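You operate a simulated robot arm through the tools that you are given. There is no shell and no other tool.

Carry out the task below with a simulated robot arm. There is one attempt and no reset: what you move stays moved.

Task
Show tower B on both monitors of the black desk.
Fine: source knob on B, input slider on IN 2; tower A stays off.

The check looks at the end state, three seconds after you hand in, the way a careful person would. Anything else that was tipped, shoved, dropped, spilled or broken makes it a failure.

Robot
A 6-joint arm with a two-finger gripper, fixed in place. Base frame: the origin is on the floor under the middle of its stand, x ahead of it, y to its left, z up. Lengths are in mm, angles in degrees, forces in N, time in s.
It reaches about 1572 mm from its shoulder. Its first joint turns from -166.0 to 166.0 degrees. Payload 2.45 kg.
The tool frame sits at the grasp point between the pads (the TCP): z along the fingers, y along the line on which they close. The tips reach 20 mm beyond it. The gripper opens to 140 mm; its body begins 168 mm behind the TCP.
Orientation is that of the tool frame in the base frame, as [roll, pitch, yaw] about the fixed x, y, z axes, in that order (R = Rz(yaw) Ry(pitch) Rx(roll)). With the fingers straight down and closing along the base's y, the tool's x points along the base's -x, its y along +y and its z along -z.

Tools
- The arm moves only by the tool play_rows. Its argument "steps" is a list that holds one entry, the list of rows, each a list of 7 numbers: the opening, from 0 (shut) to 1 (fully open), then the shift along the base's x, y, z in mm, then the turn, a rotation vector about the base's x, y, z in degrees. In form: [[[hand, dx, dy, dz, rx, ry, rz], ...]]. A call has 1 to 20 rows; each row shifts and turns the commanded pose from where the row before left it. A row lasts 0.2 s, in which the tool goes at most 50 mm and 8.6 degrees; a call with a longer step from one row to the next is refused whole, and so is a gripper value outside its range. Where a pose cannot be reached the arm comes as near as it can. A force on the tool above 70 N (or 10 N above the force at the start of the call, whichever is more), or a blocked arm, ends the call early, and 0.2 s more pass. Each finger travels about 45 mm/s and halts on what it meets, pressing with about 28 N; the grip force reading is that of the motor and also rises with nothing between the fingers. The clock runs only during rows and for 0.2 s after the last one: add rows that do not move to give the fingers time. It gives the time, the measured TCP pose, the force on the tool (base axes), the opening and the grip force at its end, in the units of the frame above (readings bear some noise), with the torque about the TCP (base axes, N m) and any sound that the robot's microphone picked up, and new pictures: "views" is both (left out), scene, wrist or none.
- Cameras (640 x 400 px; columns grow to the right, rows downward): "scene" is fixed at [401.2, 499, 1448.8]; the picture's right is [0.97, -0.26, 0.00], its down [-0.13, -0.49, -0.86] and it looks along [0.22, 0.83, -0.51] (base axes); focal length 214 px, centre (320, 200). "wrist" rides on the gripper at [78, 11, -209] in the tool frame; the picture's right is [-0.14, 0.99, 0.00], its down [-0.92, -0.13, -0.37] and it looks along [-0.36, -0.05, 0.93] (tool axes); focal length 280 px, centre (320, 200). There is no depth. A picture from a camera that has moved, and an enlarged one, comes with that camera's place and axes in the base frame and with its lens.
- enlarge(camera, box): a new picture of the part [left, top, right, bottom] of that camera's present view, enlarged. It takes no simulated time.
- sign_off(): hands the job in; it is judged then, once.

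Places have to be worked out from the pictures, the camera data and where the tool is seen. Open the gripper and draw the arm clear of the work before you hand the job in, unless the task says otherwise.

The tools are called by a JSON object that holds its "fn" and its "kwargs". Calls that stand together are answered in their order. play_rows: Moves the arm, as the interface text tells. Its arguments: {"type":"object","properties":{"steps":{"type":"array","items":{"type":"array","items":{"type":"array","items":{"type":"number"}}}},"views":{"type":"string","enum":["both","scene","wrist","none"]}},"required":["steps"]} The other tools are called the same way: enlarge (camera, box) takes an enlarged picture of a part of a camera's view; sign_off () hands the job in.

At the start:

```text
time: 0.0
eef_pos: [641.6, 279.5, 1191.4]
ee_rot: [180.0, 0.0, 180.0]
contact_force: [0.0, -0.6, 0.0]
wrist_torque: [-0.03, 0.0, 0.03]
gripper_width: 140.1
gripper_force: 0.1
```

scene: 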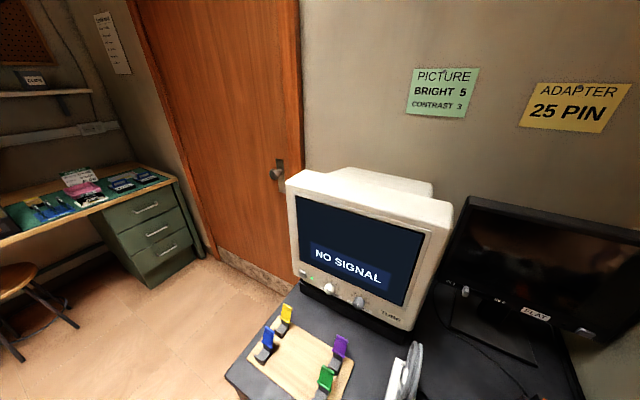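
wrist: 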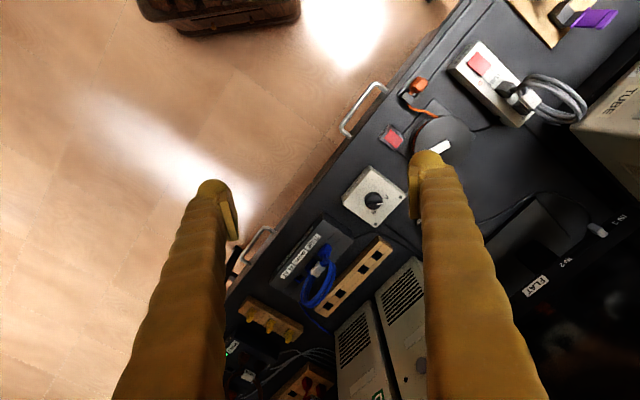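

I'll look at both pictures enlarged before I move anything. The desk has a CRT, a flat monitor, a knob box, a dark board with a slider, and two towers.

{"fn": "enlarge", "kwargs": {"camera": "wrist", "box": [320, 60, 480, 260]}}

{"fn": "enlarge", "kwargs": {"camera": "wrist", "box": [210, 220, 450, 400]}}

{"fn": "enlarge", "kwargs": {"camera": "scene", "box": [220, 160, 640, 400]}}

{"fn": "enlarge", "kwargs": {"camera": "wrist", "box": [440, 0, 640, 300]}}

```text
2.00 times, centred on (400, 160) of wrist
camera zoom: at [564.4, 290.2, 1401.2], right [0.14, 0.99, 0.0], down [0.92, -0.13, 0.37], along [0.36, -0.05, -0.93], focal length 561 px, centre (160, 280)
```

zoom: 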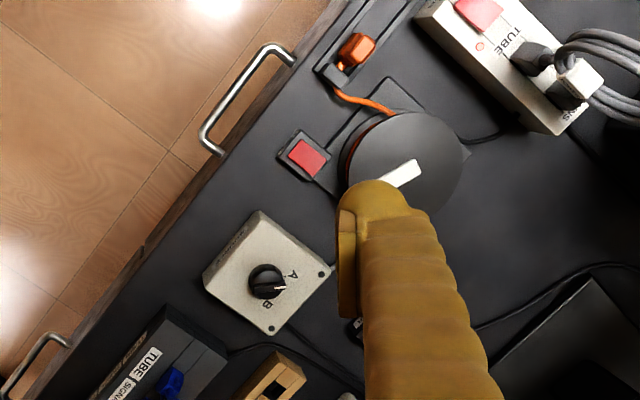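

```text
2.22 times, centred on (330, 310) of wrist
camera zoom: at [564.4, 290.2, 1401.2], right [0.14, 0.99, 0.0], down [0.92, -0.13, 0.37], along [0.36, -0.05, -0.93], focal length 623 px, centre (298, -44)
```

zoom: 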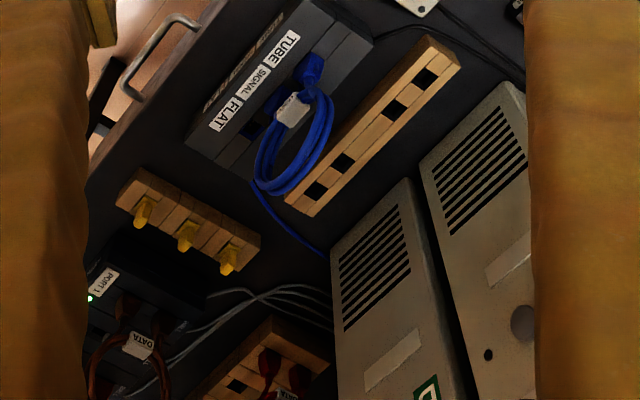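

```text
1.52 times, centred on (430, 280) of scene
camera zoom: at [401.2, 499.0, 1448.8], right [0.97, -0.26, 0.0], down [-0.13, -0.49, -0.86], along [0.22, 0.83, -0.51], focal length 327 px, centre (152, 78)
```

zoom: 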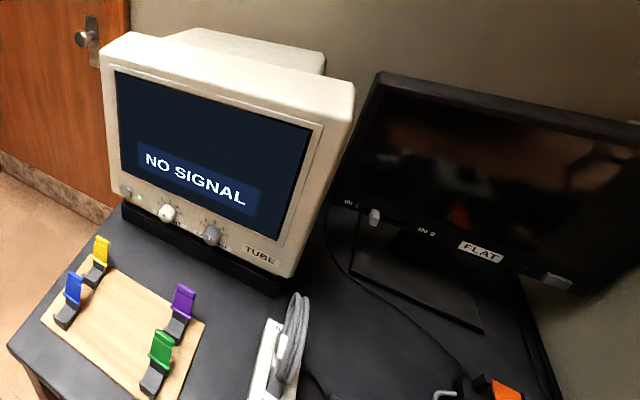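

```text
1.33 times, centred on (540, 150) of wrist
camera zoom: at [564.4, 290.2, 1401.2], right [0.14, 0.99, 0.0], down [0.92, -0.13, 0.37], along [0.36, -0.05, -0.93], focal length 374 px, centre (27, 267)
```

zoom: 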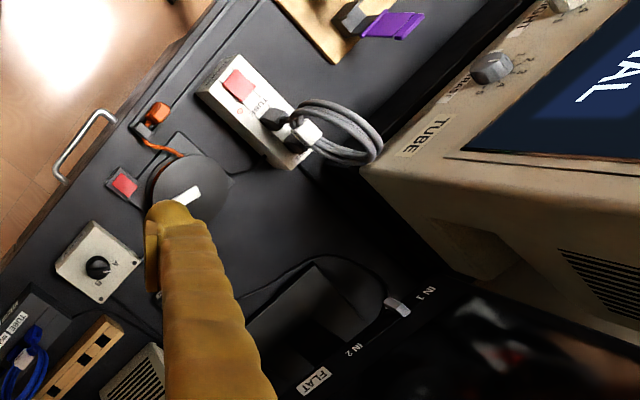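

The desk runs diagonally: its front edge goes from about (440,600) to (1015,0). I'll raise the tool and turn it square to the desk to get a better survey view.

{"fn": "play_rows", "kwargs": {"steps": [[[1, 0, 0, 30, 0, 0, 8.6], [1, 0, 0, 30, 0, 0, 8.6], [1, 0, 0, 30, 0, 0, 8.6], [1, 0, 0, 30, 0, 0, 8.6], [1, 0, 0, 30, 0, 0, 8.6], [1, 0, 0, 0, 0, 0, 0]]]}}

```text
time: 1.4
eef_pos: [644.3, 279.3, 1340.5]
ee_rot: [179.9, -0.1, -136.8]
contact_force: [0.5, 0.4, -0.4]
wrist_torque: [0.05, 0.0, -0.01]
gripper_width: 140.0
gripper_force: 0.1
camera wrist: at [580.1, 233.1, 1551.3], right [-0.58, 0.82, 0.0], down [0.76, 0.54, 0.37], along [0.3, 0.21, -0.93], focal length 280 px, centre (320, 200)
```

scene: 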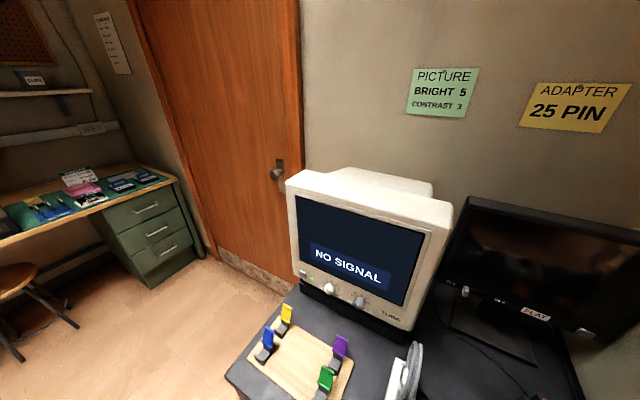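
wrist: 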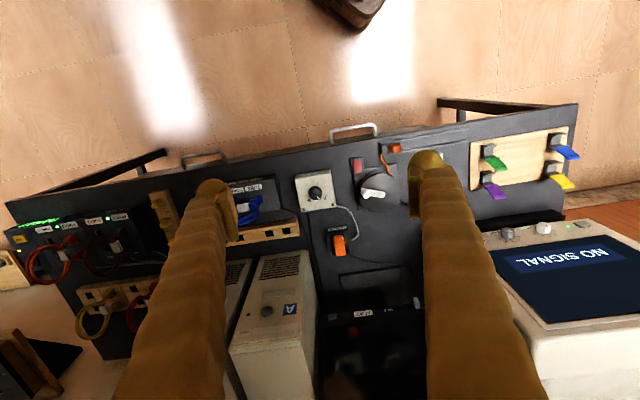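

This view covers the whole desk, upside down. I'll enlarge it in sections.

{"fn": "enlarge", "kwargs": {"camera": "wrist", "box": [0, 170, 200, 340]}}

{"fn": "enlarge", "kwargs": {"camera": "wrist", "box": [220, 150, 420, 330]}}

{"fn": "enlarge", "kwargs": {"camera": "wrist", "box": [430, 100, 640, 280]}}

{"fn": "enlarge", "kwargs": {"camera": "scene", "box": [280, 250, 440, 400]}}

{"fn": "enlarge", "kwargs": {"camera": "scene", "box": [430, 260, 640, 400]}}

```text
2.35 times, centred on (100, 255) of wrist
camera zoom: at [580.1, 233.1, 1551.3], right [-0.58, 0.82, 0.0], down [0.76, 0.54, 0.37], along [0.3, 0.21, -0.93], focal length 660 px, centre (838, 71)
```

zoom: 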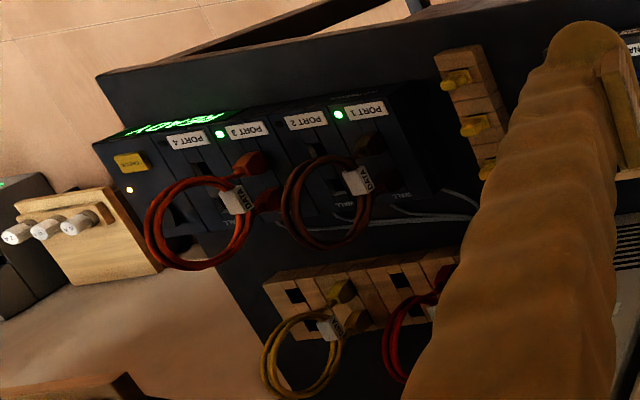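

```text
2.22 times, centred on (320, 240) of wrist
camera zoom: at [580.1, 233.1, 1551.3], right [-0.58, 0.82, 0.0], down [0.76, 0.54, 0.37], along [0.3, 0.21, -0.93], focal length 623 px, centre (320, 111)
```

zoom: 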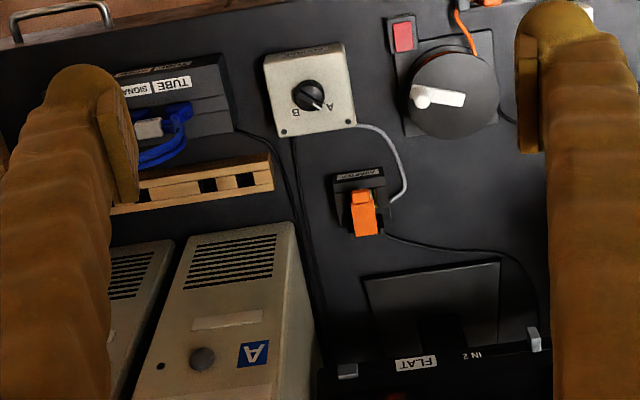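

```text
2.22 times, centred on (535, 190) of wrist
camera zoom: at [580.1, 233.1, 1551.3], right [-0.58, 0.82, 0.0], down [0.76, 0.54, 0.37], along [0.3, 0.21, -0.93], focal length 623 px, centre (-158, 222)
```

zoom: 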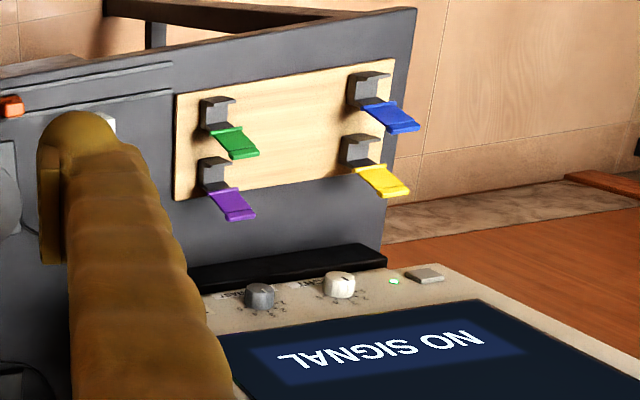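

```text
2.67 times, centred on (360, 325) of scene
camera zoom: at [401.2, 499.0, 1448.8], right [0.97, -0.26, 0.0], down [-0.13, -0.49, -0.86], along [0.22, 0.83, -0.51], focal length 572 px, centre (213, -133)
```

zoom: 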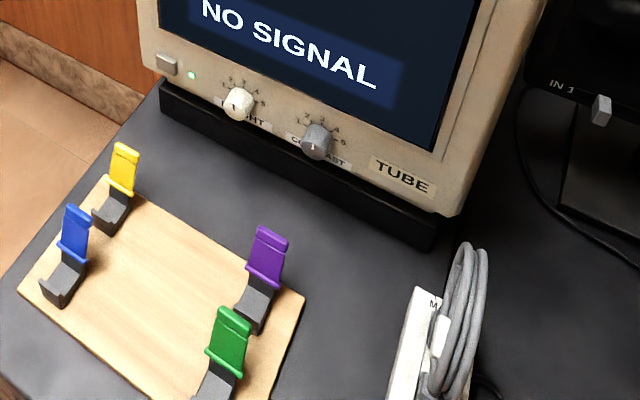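

```text
2.86 times, centred on (535, 330) of scene
camera zoom: at [401.2, 499.0, 1448.8], right [0.97, -0.26, 0.0], down [-0.13, -0.49, -0.86], along [0.22, 0.83, -0.51], focal length 613 px, centre (-294, -171)
```

zoom: 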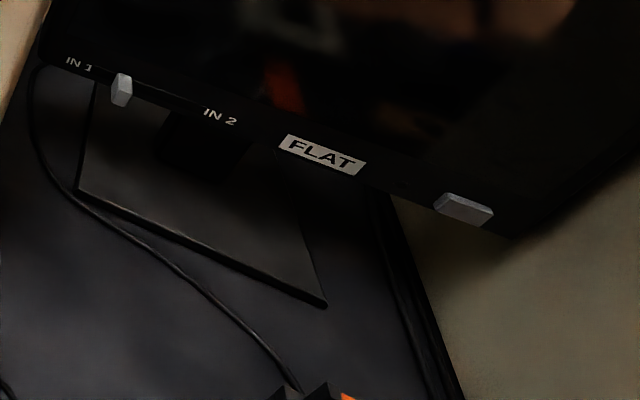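

The left-hand board holds colored key-like adapters, and an orange adapter sits in a dock. I'll move left along the desk front and lower for a closer look at those and the CRT controls.

{"fn": "play_rows", "kwargs": {"steps": [[[1, -25, 25, -30, 0, 0, 0], [1, -25, 25, -30, 0, 0, 0], [1, -25, 25, -30, 0, 0, 0], [1, -25, 25, -30, 0, 0, 0], [1, -25, 25, -30, 0, 0, 0], [1, -25, 25, -20, 0, 0, 0], [1, -20, 25, -20, 0, 0, 0], [1, 0, 0, 0, 0, 0, 0]]], "views": "wrist"}}

```text
time: 3.2
eef_pos: [472.4, 456.8, 1150.0]
ee_rot: [-179.9, -0.1, -137.0]
contact_force: [0.3, -0.3, 0.4]
wrist_torque: [-0.02, 0.01, -0.01]
gripper_width: 139.9
gripper_force: 0.0
camera wrist: at [409.5, 410.1, 1359.7], right [-0.57, 0.82, 0.0], down [0.76, 0.53, 0.37], along [0.3, 0.21, -0.93], focal length 280 px, centre (320, 200)
```

wrist: 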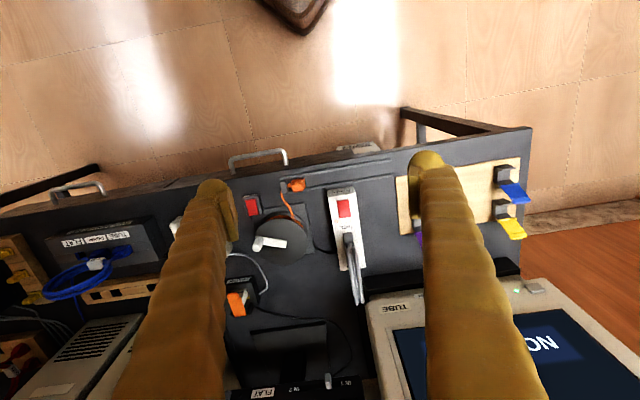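

{"fn": "enlarge", "kwargs": {"camera": "wrist", "box": [220, 140, 420, 300]}}

{"fn": "enlarge", "kwargs": {"camera": "wrist", "box": [440, 130, 560, 330]}}

{"fn": "enlarge", "kwargs": {"camera": "wrist", "box": [0, 200, 220, 340]}}

```text
2.50 times, centred on (320, 220) of wrist
camera zoom: at [409.5, 410.1, 1359.7], right [-0.57, 0.82, 0.0], down [0.76, 0.53, 0.37], along [0.3, 0.21, -0.93], focal length 701 px, centre (320, 150)
```

zoom: 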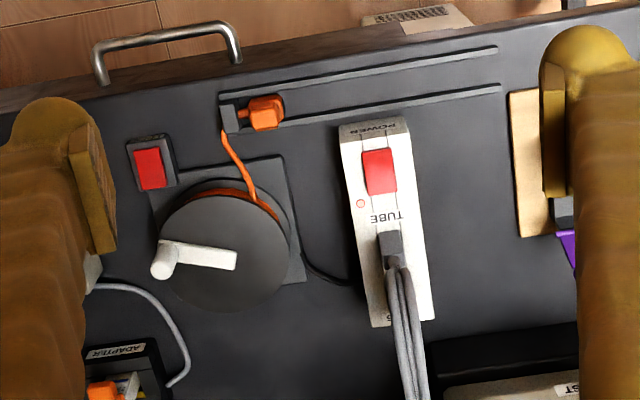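

```text
2.00 times, centred on (500, 230) of wrist
camera zoom: at [409.5, 410.1, 1359.7], right [-0.57, 0.82, 0.0], down [0.76, 0.53, 0.37], along [0.3, 0.21, -0.93], focal length 561 px, centre (-40, 140)
```

zoom: 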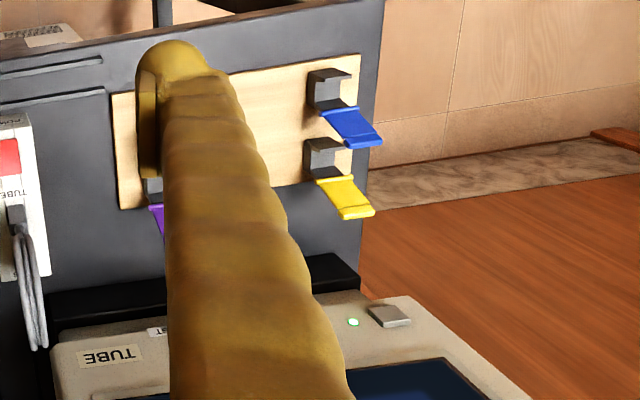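

```text
2.86 times, centred on (110, 270) of wrist
camera zoom: at [409.5, 410.1, 1359.7], right [-0.57, 0.82, 0.0], down [0.76, 0.53, 0.37], along [0.3, 0.21, -0.93], focal length 801 px, centre (920, 0)
```

zoom: 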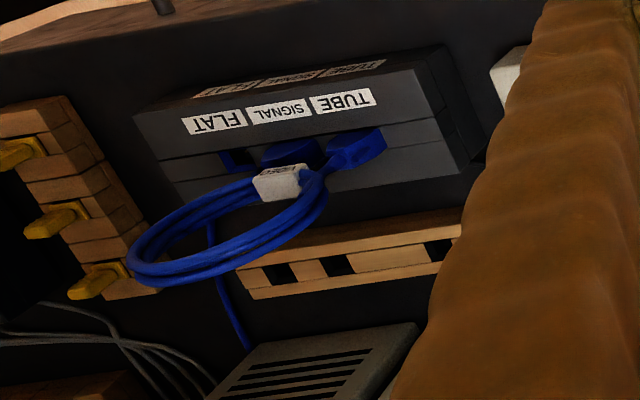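

The left half of the desk has the POWER strip, a cable reel and the adapter board. Next I'll go to the right side, above the TUBE/SIGNAL/FLAT splitter, for a close view.

{"fn": "play_rows", "kwargs": {"steps": [[[1, 36, -22, 0, 0, 0, 0], [1, 36, -22, 0, 0, 0, 0], [1, 36, -22, 0, 0, 0, 0], [1, 36, -22, 0, 0, 0, 0], [1, 36, -22, 0, 0, 0, 0], [1, 36, -22, 0, 0, 0, 0], [1, 36, -22, 0, 0, 0, 0], [1, 36, -22, 0, 0, 0, 0], [1, 36, -22, 0, 0, 0, 0], [1, 36, -22, 0, 0, 0, 0], [1, 36, -22, 0, 0, 0, 0], [1, 32, -25, 0, 0, 0, 0], [1, 0, 0, -40, 0, 0, 0], [1, 0, 0, -40, 0, 0, 0], [1, 0, 0, -40, 0, 0, 0], [1, 0, 0, -40, 0, 0, 0], [1, 0, 0, -40, 0, 0, 0], [1, 0, 0, 0, 0, 0, 0]]], "views": "both"}}

```text
time: 7.0
eef_pos: [898.2, 189.2, 953.4]
ee_rot: [179.9, 0.1, -137.0]
contact_force: [-0.2, -0.5, 0.7]
wrist_torque: [0.0, 0.01, 0.03]
gripper_width: 139.6
gripper_force: 0.1
camera wrist: at [835.7, 144.0, 1162.3], right [-0.57, 0.82, 0.0], down [0.76, 0.53, 0.37], along [0.3, 0.21, -0.93], focal length 280 px, centre (320, 200)
```

scene: 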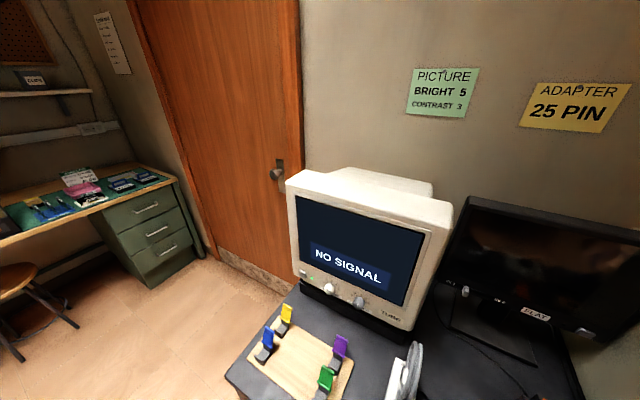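
wrist: 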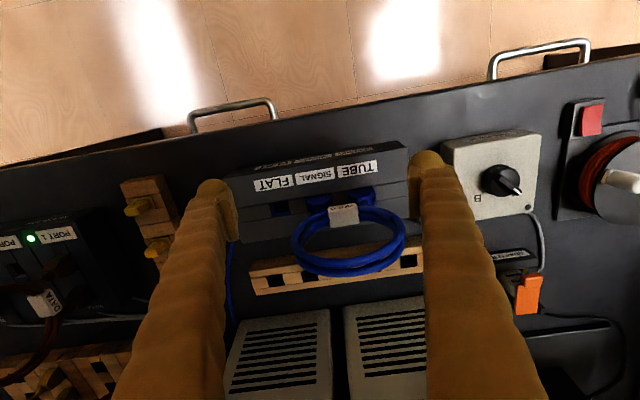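

{"fn": "enlarge", "kwargs": {"camera": "wrist", "box": [220, 130, 440, 310]}}

{"fn": "enlarge", "kwargs": {"camera": "wrist", "box": [430, 100, 640, 330]}}

{"fn": "enlarge", "kwargs": {"camera": "wrist", "box": [0, 170, 200, 390]}}

```text
2.22 times, centred on (330, 220) of wrist
camera zoom: at [835.7, 144.0, 1162.3], right [-0.57, 0.82, 0.0], down [0.76, 0.53, 0.37], along [0.3, 0.21, -0.93], focal length 623 px, centre (298, 156)
```

zoom: 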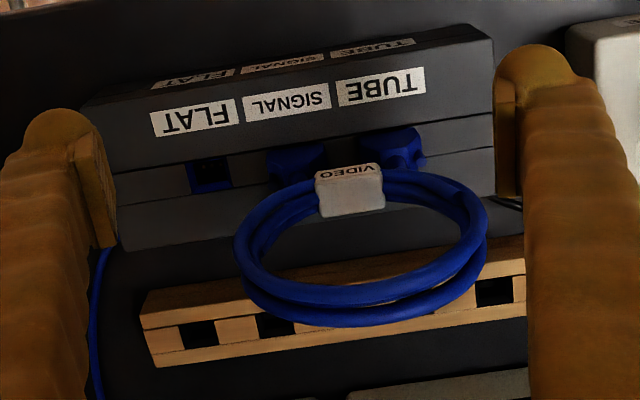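

```text
1.74 times, centred on (535, 215) of wrist
camera zoom: at [835.7, 144.0, 1162.3], right [-0.57, 0.82, 0.0], down [0.76, 0.53, 0.37], along [0.3, 0.21, -0.93], focal length 488 px, centre (-54, 174)
```

zoom: 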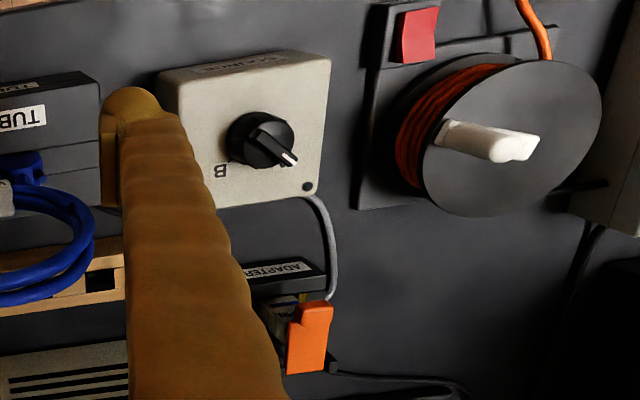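

```text
1.82 times, centred on (100, 280) of wrist
camera zoom: at [835.7, 144.0, 1162.3], right [-0.57, 0.82, 0.0], down [0.76, 0.53, 0.37], along [0.3, 0.21, -0.93], focal length 510 px, centre (720, 54)
```

zoom: 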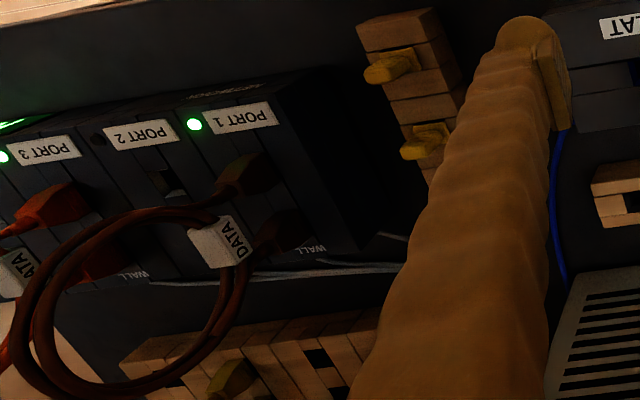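

The splitter has a blue VIDEO patch cable between SIGNAL and TUBE, and its FLAT port is empty. Next I'll move over the source knob and the adapter dock.

{"fn": "play_rows", "kwargs": {"steps": [[[1, -29, 30, 0, 0, 0, 0], [1, -29, 30, 0, 0, 0, 0], [1, -29, 30, 0, 0, 0, 0], [1, -29, 30, 0, 0, 0, 0], [1, -27, 31, 0, 0, 0, 0], [1, 15, 14, -30, 0, 0, 0], [1, 15, 14, -30, 0, 0, 0], [1, 0, 0, 0, 0, 0, 0]]], "views": "wrist"}}

```text
time: 8.8
eef_pos: [787.6, 365.6, 891.1]
ee_rot: [-180.0, 0.0, -137.0]
contact_force: [-0.2, 0.2, 0.0]
wrist_torque: [0.0, 0.01, 0.01]
gripper_width: 140.0
gripper_force: 0.1
camera wrist: at [723.5, 319.2, 1101.5], right [-0.57, 0.82, 0.0], down [0.76, 0.53, 0.37], along [0.3, 0.21, -0.93], focal length 280 px, centre (320, 200)
```

wrist: 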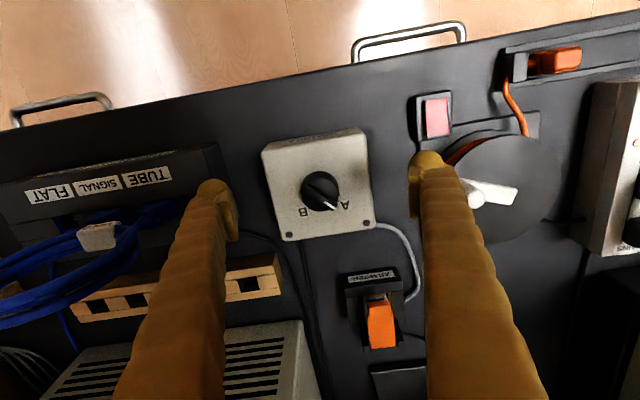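

{"fn": "enlarge", "kwargs": {"camera": "wrist", "box": [240, 110, 440, 250]}}

{"fn": "enlarge", "kwargs": {"camera": "wrist", "box": [310, 250, 430, 390]}}

{"fn": "enlarge", "kwargs": {"camera": "wrist", "box": [400, 30, 640, 250]}}

{"fn": "enlarge", "kwargs": {"camera": "wrist", "box": [0, 130, 230, 330]}}

```text
2.86 times, centred on (340, 180) of wrist
camera zoom: at [723.5, 319.2, 1101.5], right [-0.57, 0.82, 0.0], down [0.76, 0.53, 0.37], along [0.3, 0.21, -0.93], focal length 801 px, centre (263, 257)
```

zoom: 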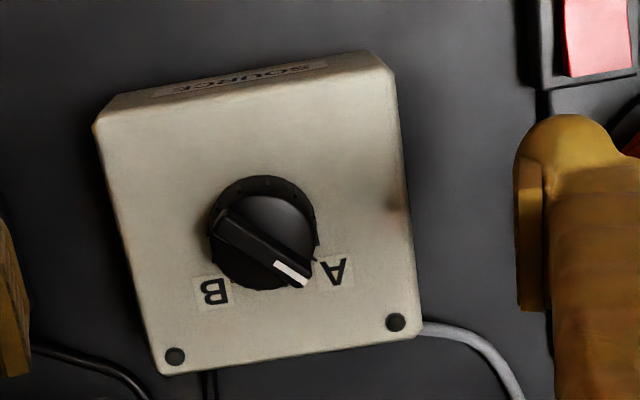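

```text
2.86 times, centred on (370, 320) of wrist
camera zoom: at [723.5, 319.2, 1101.5], right [-0.57, 0.82, 0.0], down [0.76, 0.53, 0.37], along [0.3, 0.21, -0.93], focal length 801 px, centre (177, -143)
```

zoom: 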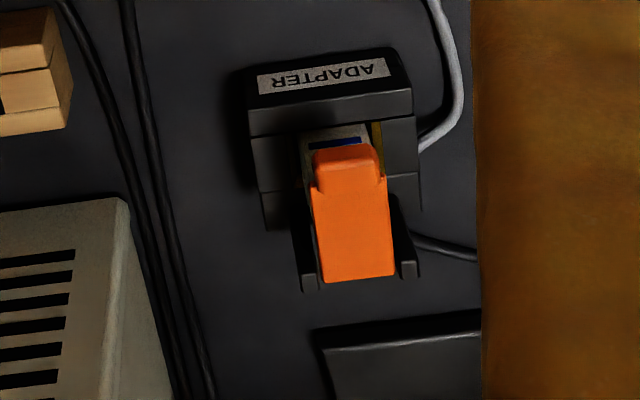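

```text
1.82 times, centred on (520, 140) of wrist
camera zoom: at [723.5, 319.2, 1101.5], right [-0.57, 0.82, 0.0], down [0.76, 0.53, 0.37], along [0.3, 0.21, -0.93], focal length 510 px, centre (-44, 309)
```

zoom: 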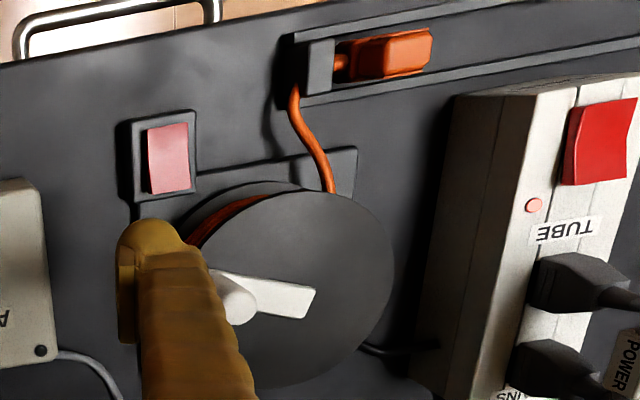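

```text
2.00 times, centred on (115, 230) of wrist
camera zoom: at [723.5, 319.2, 1101.5], right [-0.57, 0.82, 0.0], down [0.76, 0.53, 0.37], along [0.3, 0.21, -0.93], focal length 561 px, centre (730, 140)
```

zoom: 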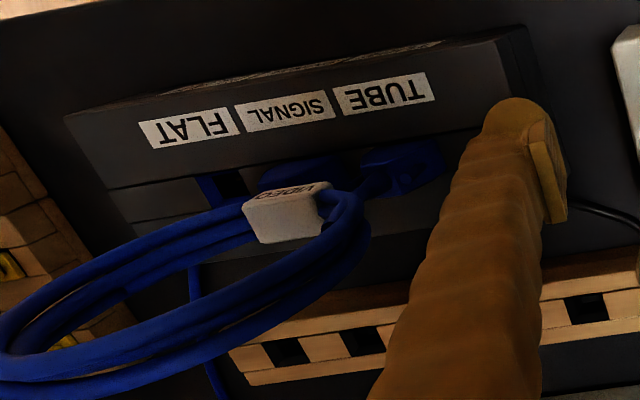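

The SOURCE knob points to A, and the dock holds an orange adapter. Now I'll look closely at the adapter board on the left to find pin markings.

{"fn": "play_rows", "kwargs": {"steps": [[[1, -10, -10, 45, 0, 0, 0], [1, -10, -10, 45, 0, 0, 0], [1, -36, 36, 20, 0, 0, 0], [1, -36, 36, 0, 0, 0, 0], [1, -36, 36, 0, 0, 0, 0], [1, -36, 36, 0, 0, 0, 0], [1, -36, 36, 0, 0, 0, 0], [1, -36, 36, 0, 0, 0, 0], [1, -36, 36, 0, 0, 0, 0], [1, -36, 36, 0, 0, 0, 0], [1, -36, 36, 0, 0, 0, 0], [1, -30, 36, 0, 0, 0, 0], [1, 0, 0, -45, 0, 0, 0], [1, 0, 0, -45, 0, 0, 0], [1, 0, 0, 0, 0, 0, 0]]], "views": "both"}}

```text
refused: row 3 steps farther than a row can; nothing moved
```

That step was a little too long, so I'll shorten it and resend.

{"fn": "play_rows", "kwargs": {"steps": [[[1, -10, -10, 45, 0, 0, 0], [1, -10, -10, 45, 0, 0, 0], [1, -34, 34, 10, 0, 0, 0], [1, -34, 34, 0, 0, 0, 0], [1, -34, 34, 0, 0, 0, 0], [1, -34, 34, 0, 0, 0, 0], [1, -34, 34, 0, 0, 0, 0], [1, -34, 34, 0, 0, 0, 0], [1, -34, 34, 0, 0, 0, 0], [1, -34, 34, 0, 0, 0, 0], [1, -34, 34, 0, 0, 0, 0], [1, -34, 34, 0, 0, 0, 0], [1, -20, 30, 0, 0, 0, 0], [1, 0, 0, -45, 0, 0, 0], [1, 0, 0, -45, 0, 0, 0], [1, 0, 0, 0, 0, 0, 0]]], "views": "both"}}

```text
time: 12.2
eef_pos: [404.9, 718.1, 899.9]
ee_rot: [179.9, 0.1, -137.0]
contact_force: [0.2, 0.7, 0.3]
wrist_torque: [0.01, 0.0, 0.0]
gripper_width: 139.7
gripper_force: 0.0
camera wrist: at [341.7, 672.3, 1109.9], right [-0.57, 0.82, 0.0], down [0.76, 0.53, 0.37], along [0.3, 0.21, -0.93], focal length 280 px, centre (320, 200)
```

scene: 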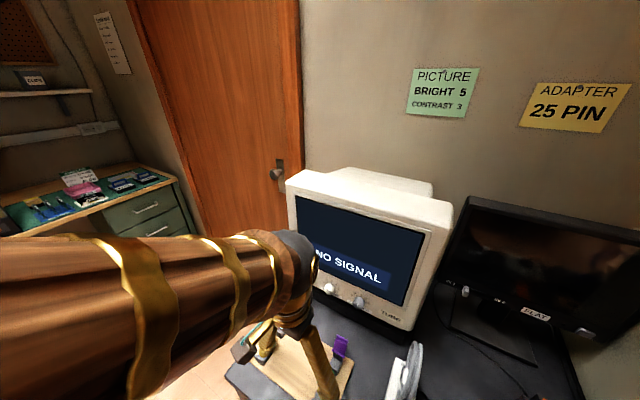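
wrist: 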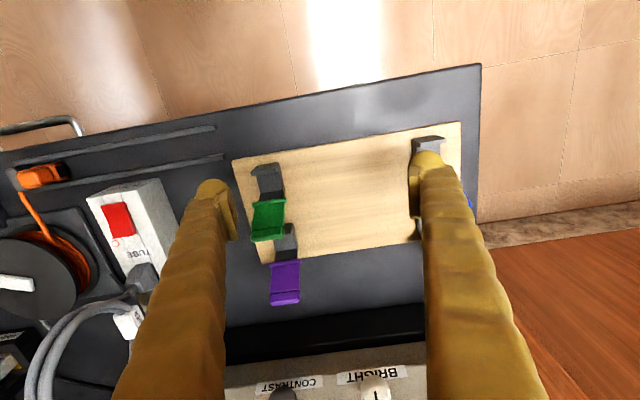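

{"fn": "enlarge", "kwargs": {"camera": "wrist", "box": [225, 140, 345, 320]}}

{"fn": "enlarge", "kwargs": {"camera": "wrist", "box": [220, 330, 430, 400]}}

{"fn": "enlarge", "kwargs": {"camera": "wrist", "box": [0, 140, 200, 400]}}

{"fn": "enlarge", "kwargs": {"camera": "scene", "box": [220, 300, 360, 400]}}

```text
2.22 times, centred on (285, 230) of wrist
camera zoom: at [341.7, 672.3, 1109.9], right [-0.57, 0.82, 0.0], down [0.76, 0.53, 0.37], along [0.3, 0.21, -0.93], focal length 623 px, centre (398, 133)
```

zoom: 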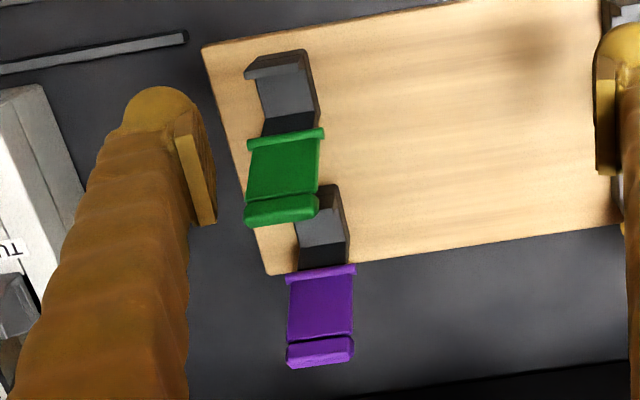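

```text
3.05 times, centred on (325, 365) of wrist
camera zoom: at [341.7, 672.3, 1109.9], right [-0.57, 0.82, 0.0], down [0.76, 0.53, 0.37], along [0.3, 0.21, -0.93], focal length 854 px, centre (305, -303)
```

zoom: 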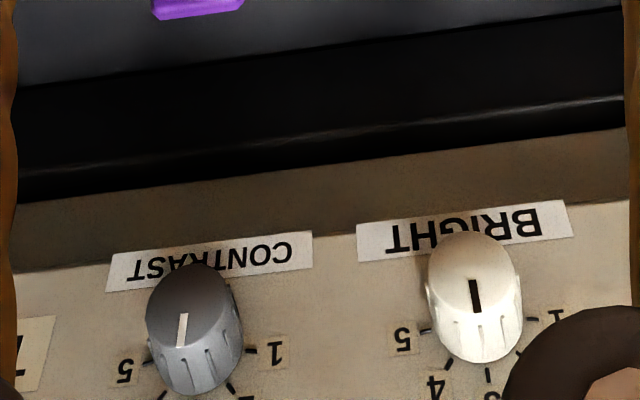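

```text
1.54 times, centred on (100, 270) of wrist
camera zoom: at [341.7, 672.3, 1109.9], right [-0.57, 0.82, 0.0], down [0.76, 0.53, 0.37], along [0.3, 0.21, -0.93], focal length 431 px, centre (658, 92)
```

zoom: 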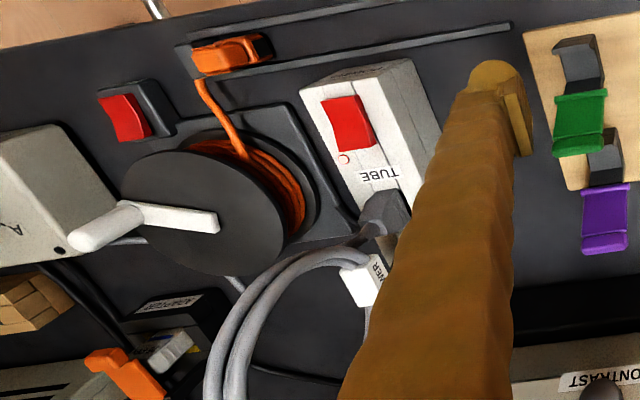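

```text
4.00 times, centred on (290, 350) of scene
camera zoom: at [401.2, 499.0, 1448.8], right [0.97, -0.26, 0.0], down [-0.13, -0.49, -0.86], along [0.22, 0.83, -0.51], focal length 858 px, centre (440, -400)
```

zoom: 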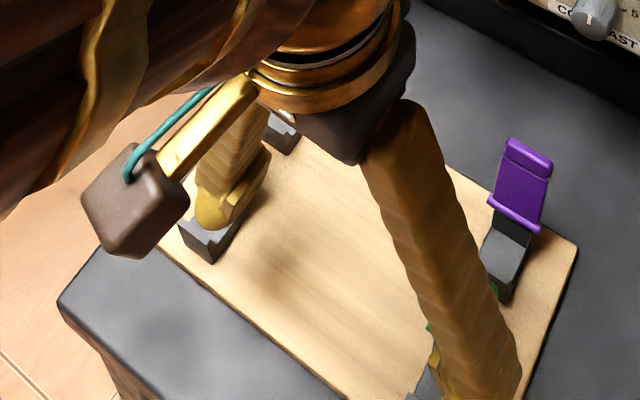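

Combining the scene and wrist views puts the desk top at z≈800 and the key tabs up to about 886. I'll rise, then tilt the tool forward to look at the CRT controls face-on.

{"fn": "play_rows", "kwargs": {"steps": [[[1, 0, 0, 45, 0, 0, 0], [1, 0, 0, 45, 0, 0, 0], [1, 12, 12, 0, 5.46, -5.85, 0], [1, 12, 12, 0, 5.46, -5.85, 0], [1, 12, 12, 0, 5.46, -5.85, 0], [1, 12, 12, 0, 5.46, -5.85, 0], [1, 12, 10, 0, 5.46, -5.85, 0], [1, 0, 0, 0, 0, 0, 0]]], "views": "both"}}

```text
time: 14.0
eef_pos: [465.9, 774.8, 991.6]
ee_rot: [179.9, 40.1, -137.1]
contact_force: [0.5, -0.9, -0.7]
wrist_torque: [0.01, 0.0, -0.03]
gripper_width: 140.0
gripper_force: 0.1
camera wrist: at [317.3, 649.4, 1100.9], right [-0.6, 0.8, 0.09], down [0.43, 0.22, 0.87], along [0.68, 0.56, -0.48], focal length 280 px, centre (320, 200)
```

scene: 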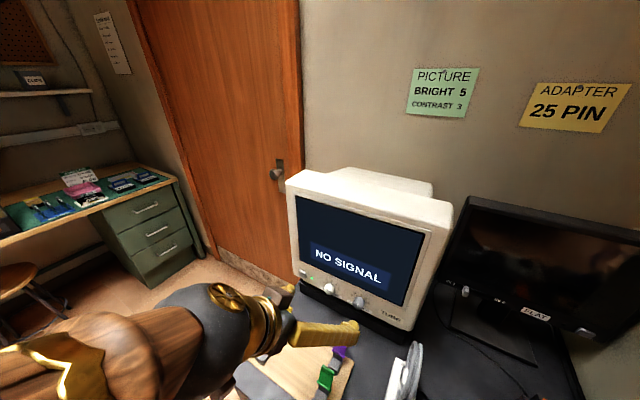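
wrist: 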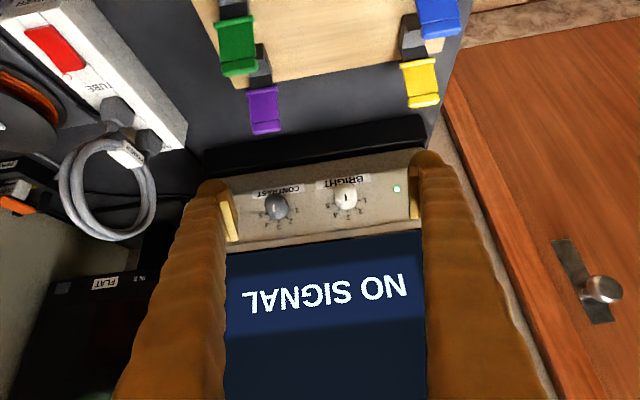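

{"fn": "enlarge", "kwargs": {"camera": "wrist", "box": [230, 160, 410, 250]}}

{"fn": "enlarge", "kwargs": {"camera": "wrist", "box": [200, 0, 300, 150]}}

{"fn": "enlarge", "kwargs": {"camera": "wrist", "box": [380, 0, 480, 130]}}

{"fn": "enlarge", "kwargs": {"camera": "wrist", "box": [0, 0, 220, 280]}}

```text
3.56 times, centred on (320, 205) of wrist
camera zoom: at [317.3, 649.4, 1100.9], right [-0.6, 0.8, 0.09], down [0.43, 0.22, 0.87], along [0.68, 0.56, -0.48], focal length 997 px, centre (320, 182)
```

zoom: 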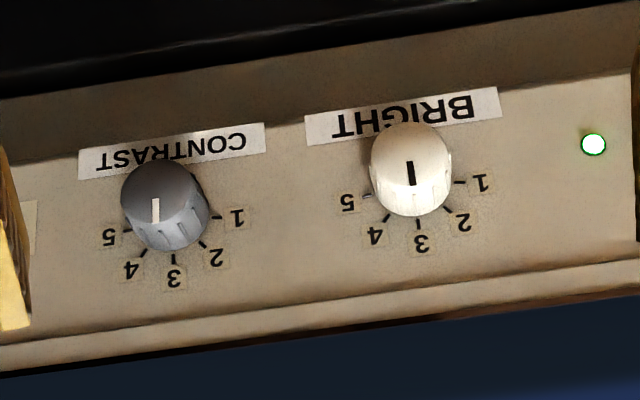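

```text
2.67 times, centred on (250, 75) of wrist
camera zoom: at [317.3, 649.4, 1100.9], right [-0.6, 0.8, 0.09], down [0.43, 0.22, 0.87], along [0.68, 0.56, -0.48], focal length 748 px, centre (507, 533)
```

zoom: 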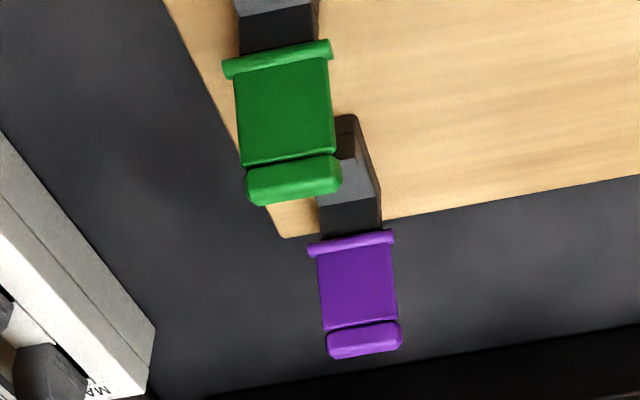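

```text
3.08 times, centred on (430, 65) of wrist
camera zoom: at [317.3, 649.4, 1100.9], right [-0.6, 0.8, 0.09], down [0.43, 0.22, 0.87], along [0.68, 0.56, -0.48], focal length 863 px, centre (-18, 615)
```

zoom: 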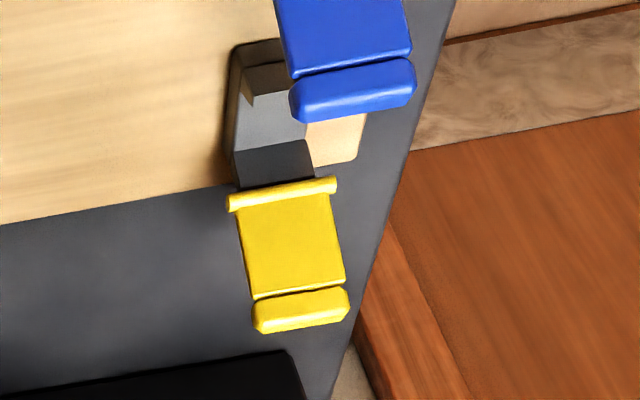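

```text
1.43 times, centred on (110, 140) of wrist
camera zoom: at [317.3, 649.4, 1100.9], right [-0.6, 0.8, 0.09], down [0.43, 0.22, 0.87], along [0.68, 0.56, -0.48], focal length 401 px, centre (620, 286)
```

zoom: 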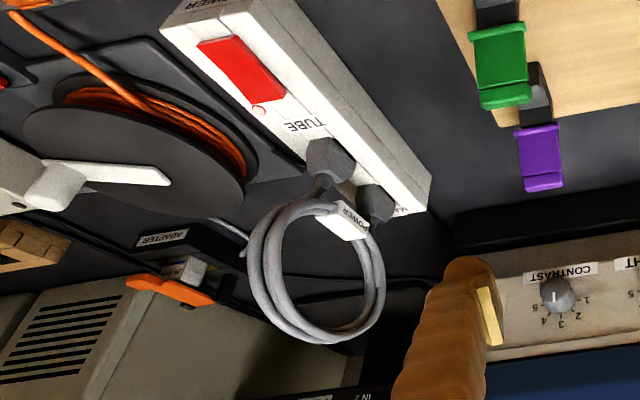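

BRIGHT is on 3 and CONTRAST on 3; I'll leave those for now. Next I'll look at the flat monitor's slider and power button, and the tower fronts.

{"fn": "play_rows", "kwargs": {"steps": [[[1, 10, -10, 35, 0, 0, 0], [1, 28, -28, 25, 0, 0, 0], [1, 32, -30, 0, 0, 0, 0], [1, 32, -30, 0, 0, 0, 0], [1, 32, -30, 0, 0, 0, 0], [1, 32, -30, 0, 0, 0, 0], [1, 32, -30, 0, 0, 0, 0], [1, 32, -30, 0, 0, 0, 0], [1, 32, -30, 0, 0, 0, 0], [1, 32, -23, 0, 0, 0, 0], [1, 0, 0, 0, 0, 0, 0]]], "views": "both"}}

```text
time: 16.4
eef_pos: [760.2, 503.4, 1051.2]
ee_rot: [-179.9, 39.9, -137.0]
contact_force: [-0.9, -0.1, 0.5]
wrist_torque: [0.03, 0.02, -0.03]
gripper_width: 139.9
gripper_force: 0.1
camera wrist: at [610.5, 378.4, 1161.9], right [-0.6, 0.8, 0.09], down [0.43, 0.23, 0.87], along [0.68, 0.56, -0.48], focal length 280 px, centre (320, 200)
```

scene: 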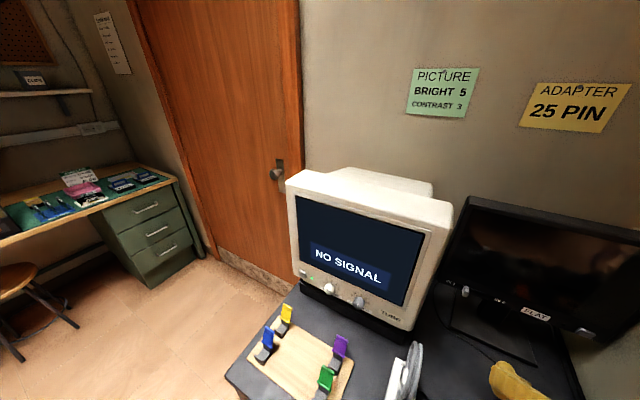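
wrist: 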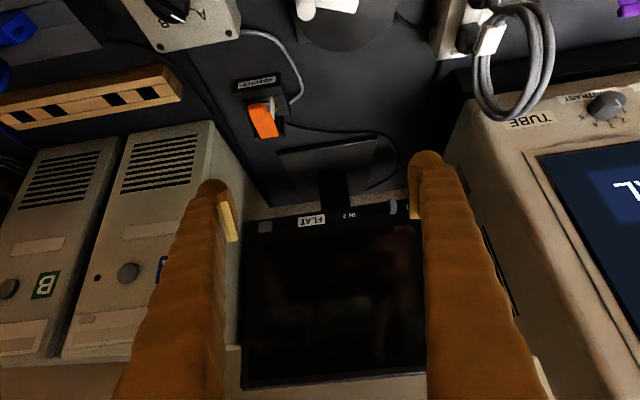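

{"fn": "enlarge", "kwargs": {"camera": "wrist", "box": [230, 60, 430, 240]}}

{"fn": "enlarge", "kwargs": {"camera": "wrist", "box": [0, 120, 230, 370]}}

{"fn": "enlarge", "kwargs": {"camera": "wrist", "box": [0, 0, 220, 140]}}

{"fn": "enlarge", "kwargs": {"camera": "wrist", "box": [220, 60, 310, 150]}}

```text
2.22 times, centred on (330, 150) of wrist
camera zoom: at [610.5, 378.4, 1161.9], right [-0.6, 0.8, 0.09], down [0.43, 0.23, 0.87], along [0.68, 0.56, -0.48], focal length 623 px, centre (298, 311)
```

zoom: 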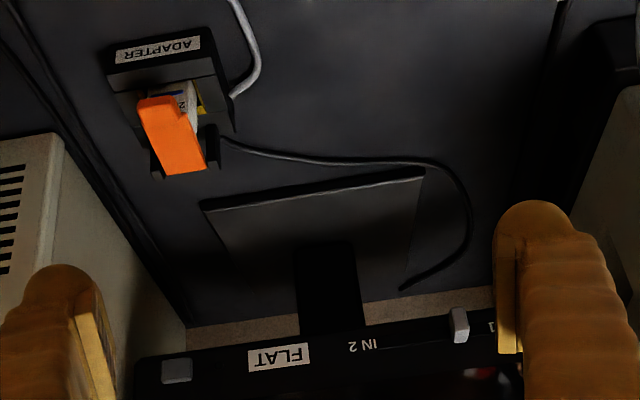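

```text
1.60 times, centred on (115, 245) of wrist
camera zoom: at [610.5, 378.4, 1161.9], right [-0.6, 0.8, 0.09], down [0.43, 0.23, 0.87], along [0.68, 0.56, -0.48], focal length 449 px, centre (648, 128)
```

zoom: 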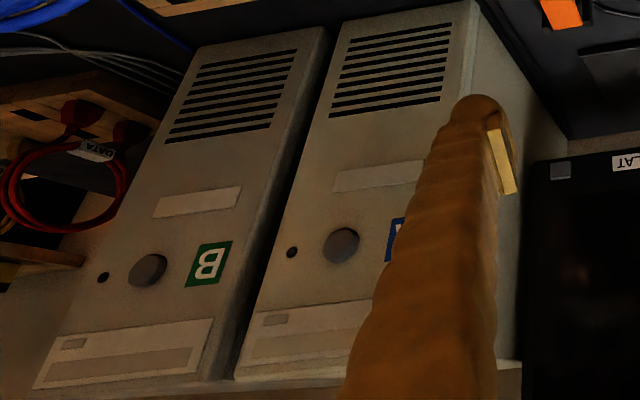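

```text
2.86 times, centred on (110, 70) of wrist
camera zoom: at [610.5, 378.4, 1161.9], right [-0.6, 0.8, 0.09], down [0.43, 0.23, 0.87], along [0.68, 0.56, -0.48], focal length 801 px, centre (920, 571)
```

zoom: 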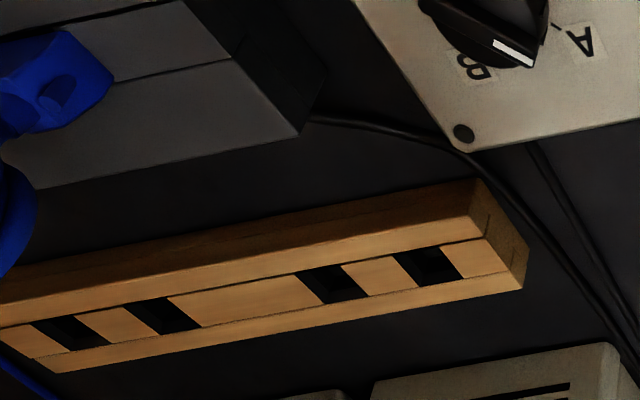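

```text
4.44 times, centred on (265, 105) of wrist
camera zoom: at [610.5, 378.4, 1161.9], right [-0.6, 0.8, 0.09], down [0.43, 0.23, 0.87], along [0.68, 0.56, -0.48], focal length 1246 px, centre (564, 622)
```

zoom: 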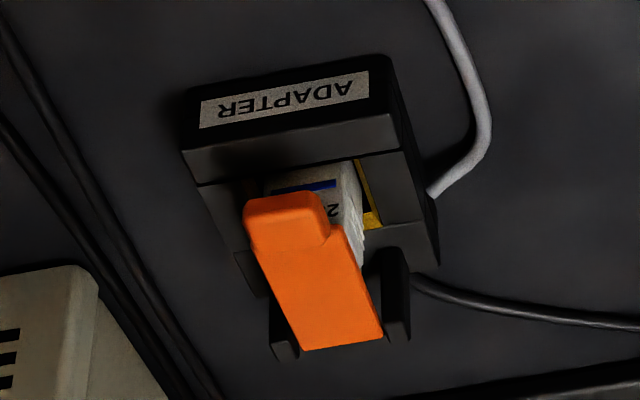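

Tower B's round button is visible beside its green "B" label, and the dock adapter carries a label starting with "2". I'll turn the view to read that adapter from its left side.

{"fn": "play_rows", "kwargs": {"steps": [[[1, -12, -3, 0, 0, 0, -8.6], [1, -12, -3, 0, 0, 0, -8.6], [1, -12, -3, -15, 0, 0, -8.6], [1, -12, -3, -20, 0, 0, -8.6], [1, -12, -3, -20, 0, 0, -8.6], [1, 0, 0, 0, 0, 0, 0]]], "views": "both"}}

```text
time: 17.8
eef_pos: [699.9, 486.9, 994.0]
ee_rot: [179.9, 40.1, 179.9]
contact_force: [1.0, 0.0, 0.1]
wrist_torque: [-0.01, 0.01, -0.01]
gripper_width: 140.0
gripper_force: 0.0
camera wrist: at [506.5, 498.0, 1104.5], right [0.11, 0.99, 0.09], down [0.47, -0.13, 0.87], along [0.88, -0.05, -0.48], focal length 280 px, centre (320, 200)
```

scene: 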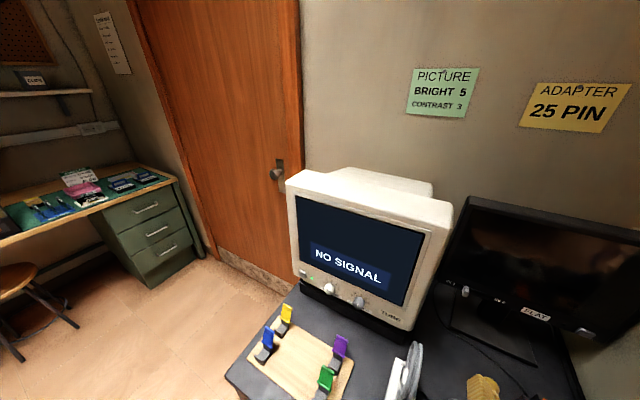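
wrist: 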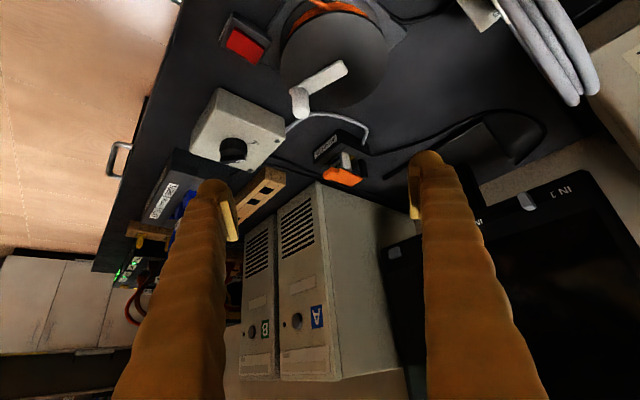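

{"fn": "enlarge", "kwargs": {"camera": "wrist", "box": [300, 120, 390, 200]}}

{"fn": "enlarge", "kwargs": {"camera": "wrist", "box": [380, 100, 640, 280]}}

{"fn": "enlarge", "kwargs": {"camera": "wrist", "box": [100, 160, 240, 300]}}

```text
5.00 times, centred on (345, 160) of wrist
camera zoom: at [506.5, 498.0, 1104.5], right [0.11, 0.99, 0.09], down [0.47, -0.13, 0.87], along [0.88, -0.05, -0.48], focal length 1402 px, centre (195, 400)
```

zoom: 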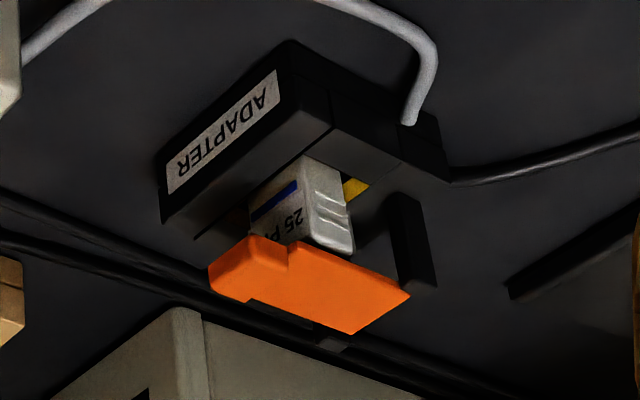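

```text
2.22 times, centred on (510, 190) of wrist
camera zoom: at [506.5, 498.0, 1104.5], right [0.11, 0.99, 0.09], down [0.47, -0.13, 0.87], along [0.88, -0.05, -0.48], focal length 623 px, centre (-102, 222)
```

zoom: 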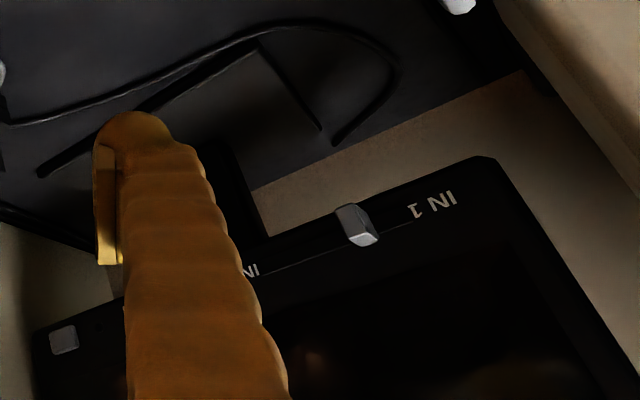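

```text
2.86 times, centred on (170, 230) of wrist
camera zoom: at [506.5, 498.0, 1104.5], right [0.11, 0.99, 0.09], down [0.47, -0.13, 0.87], along [0.88, -0.05, -0.48], focal length 801 px, centre (749, 114)
```

zoom: 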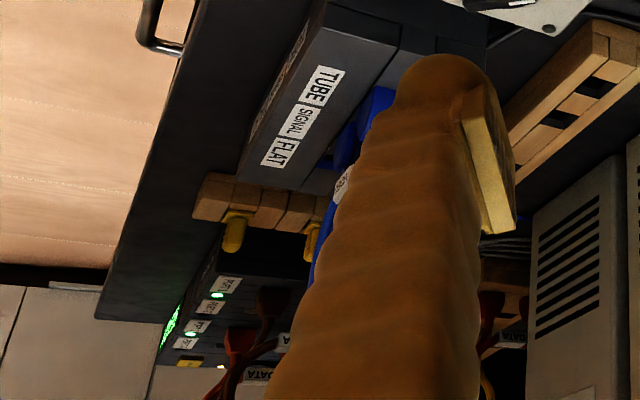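

The adapter in the dock reads "25 P…", which matches the wall note, so it stays. Next is the SOURCE knob: I'll straighten the tool above it and turn so the fingers close across the pointer bar.

{"fn": "play_rows", "kwargs": {"steps": [[[1, 19, -23, 5, 0, 8, 0], [1, 19, -23, 5, 0, 8, 0], [1, 19, -23, 5, 0, 8, 0], [1, 19, -23, 0, 0, 8, 0], [1, 19, -23, 0, 0, 8, 0], [1, 0, 0, 0, 0, 0, 8.2], [1, 0, 0, 0, 0, 0, 8.2], [1, 0, 0, 0, 0, 0, 8.2], [1, 0, 0, 0, 0, 0, 8.2], [1, 0, 0, 0, 0, 0, 8.2], [1, 0, 0, 0, 0, 0, 8.2], [1, 0, 0, 0, 0, 0, 8.2], [1, 0, 0, 0, 0, 0, 8.2], [1, 0, 0, 0, 0, 0, 8.2], [1, 0, 0, 0, 0, 0, 8.2], [1, 0, 0, 0, 0, 0, 8], [1, 0, 0, 0, 0, 0, 0]]], "views": "both"}}

```text
time: 21.4
eef_pos: [797.1, 374.3, 1009.9]
ee_rot: [180.0, 0.0, -90.1]
contact_force: [-0.3, 0.3, 0.3]
wrist_torque: [0.01, -0.02, 0.01]
gripper_width: 140.0
gripper_force: 0.1
camera wrist: at [785.6, 294.8, 1221.0], right [-0.99, 0.14, 0.0], down [0.13, 0.92, 0.37], along [0.05, 0.37, -0.93], focal length 280 px, centre (320, 200)
```

scene: 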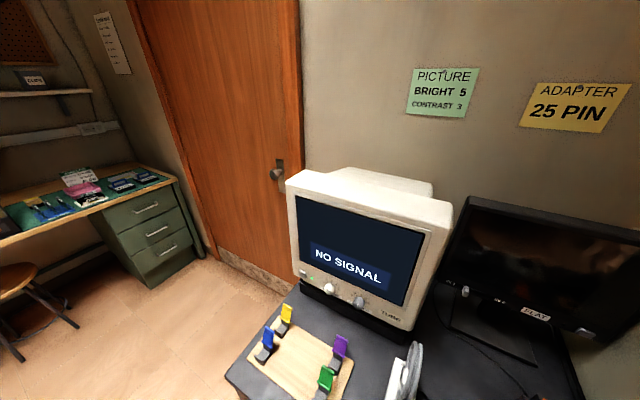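
wrist: 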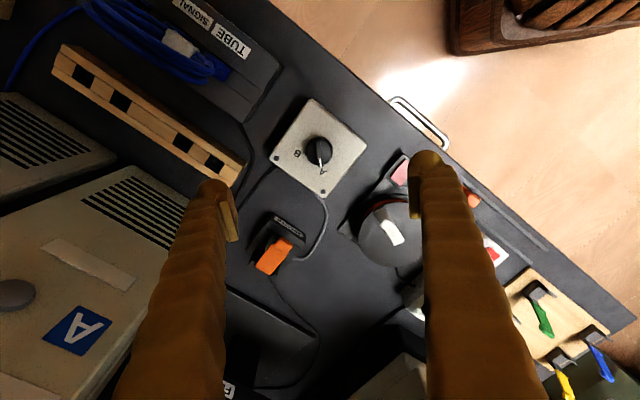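

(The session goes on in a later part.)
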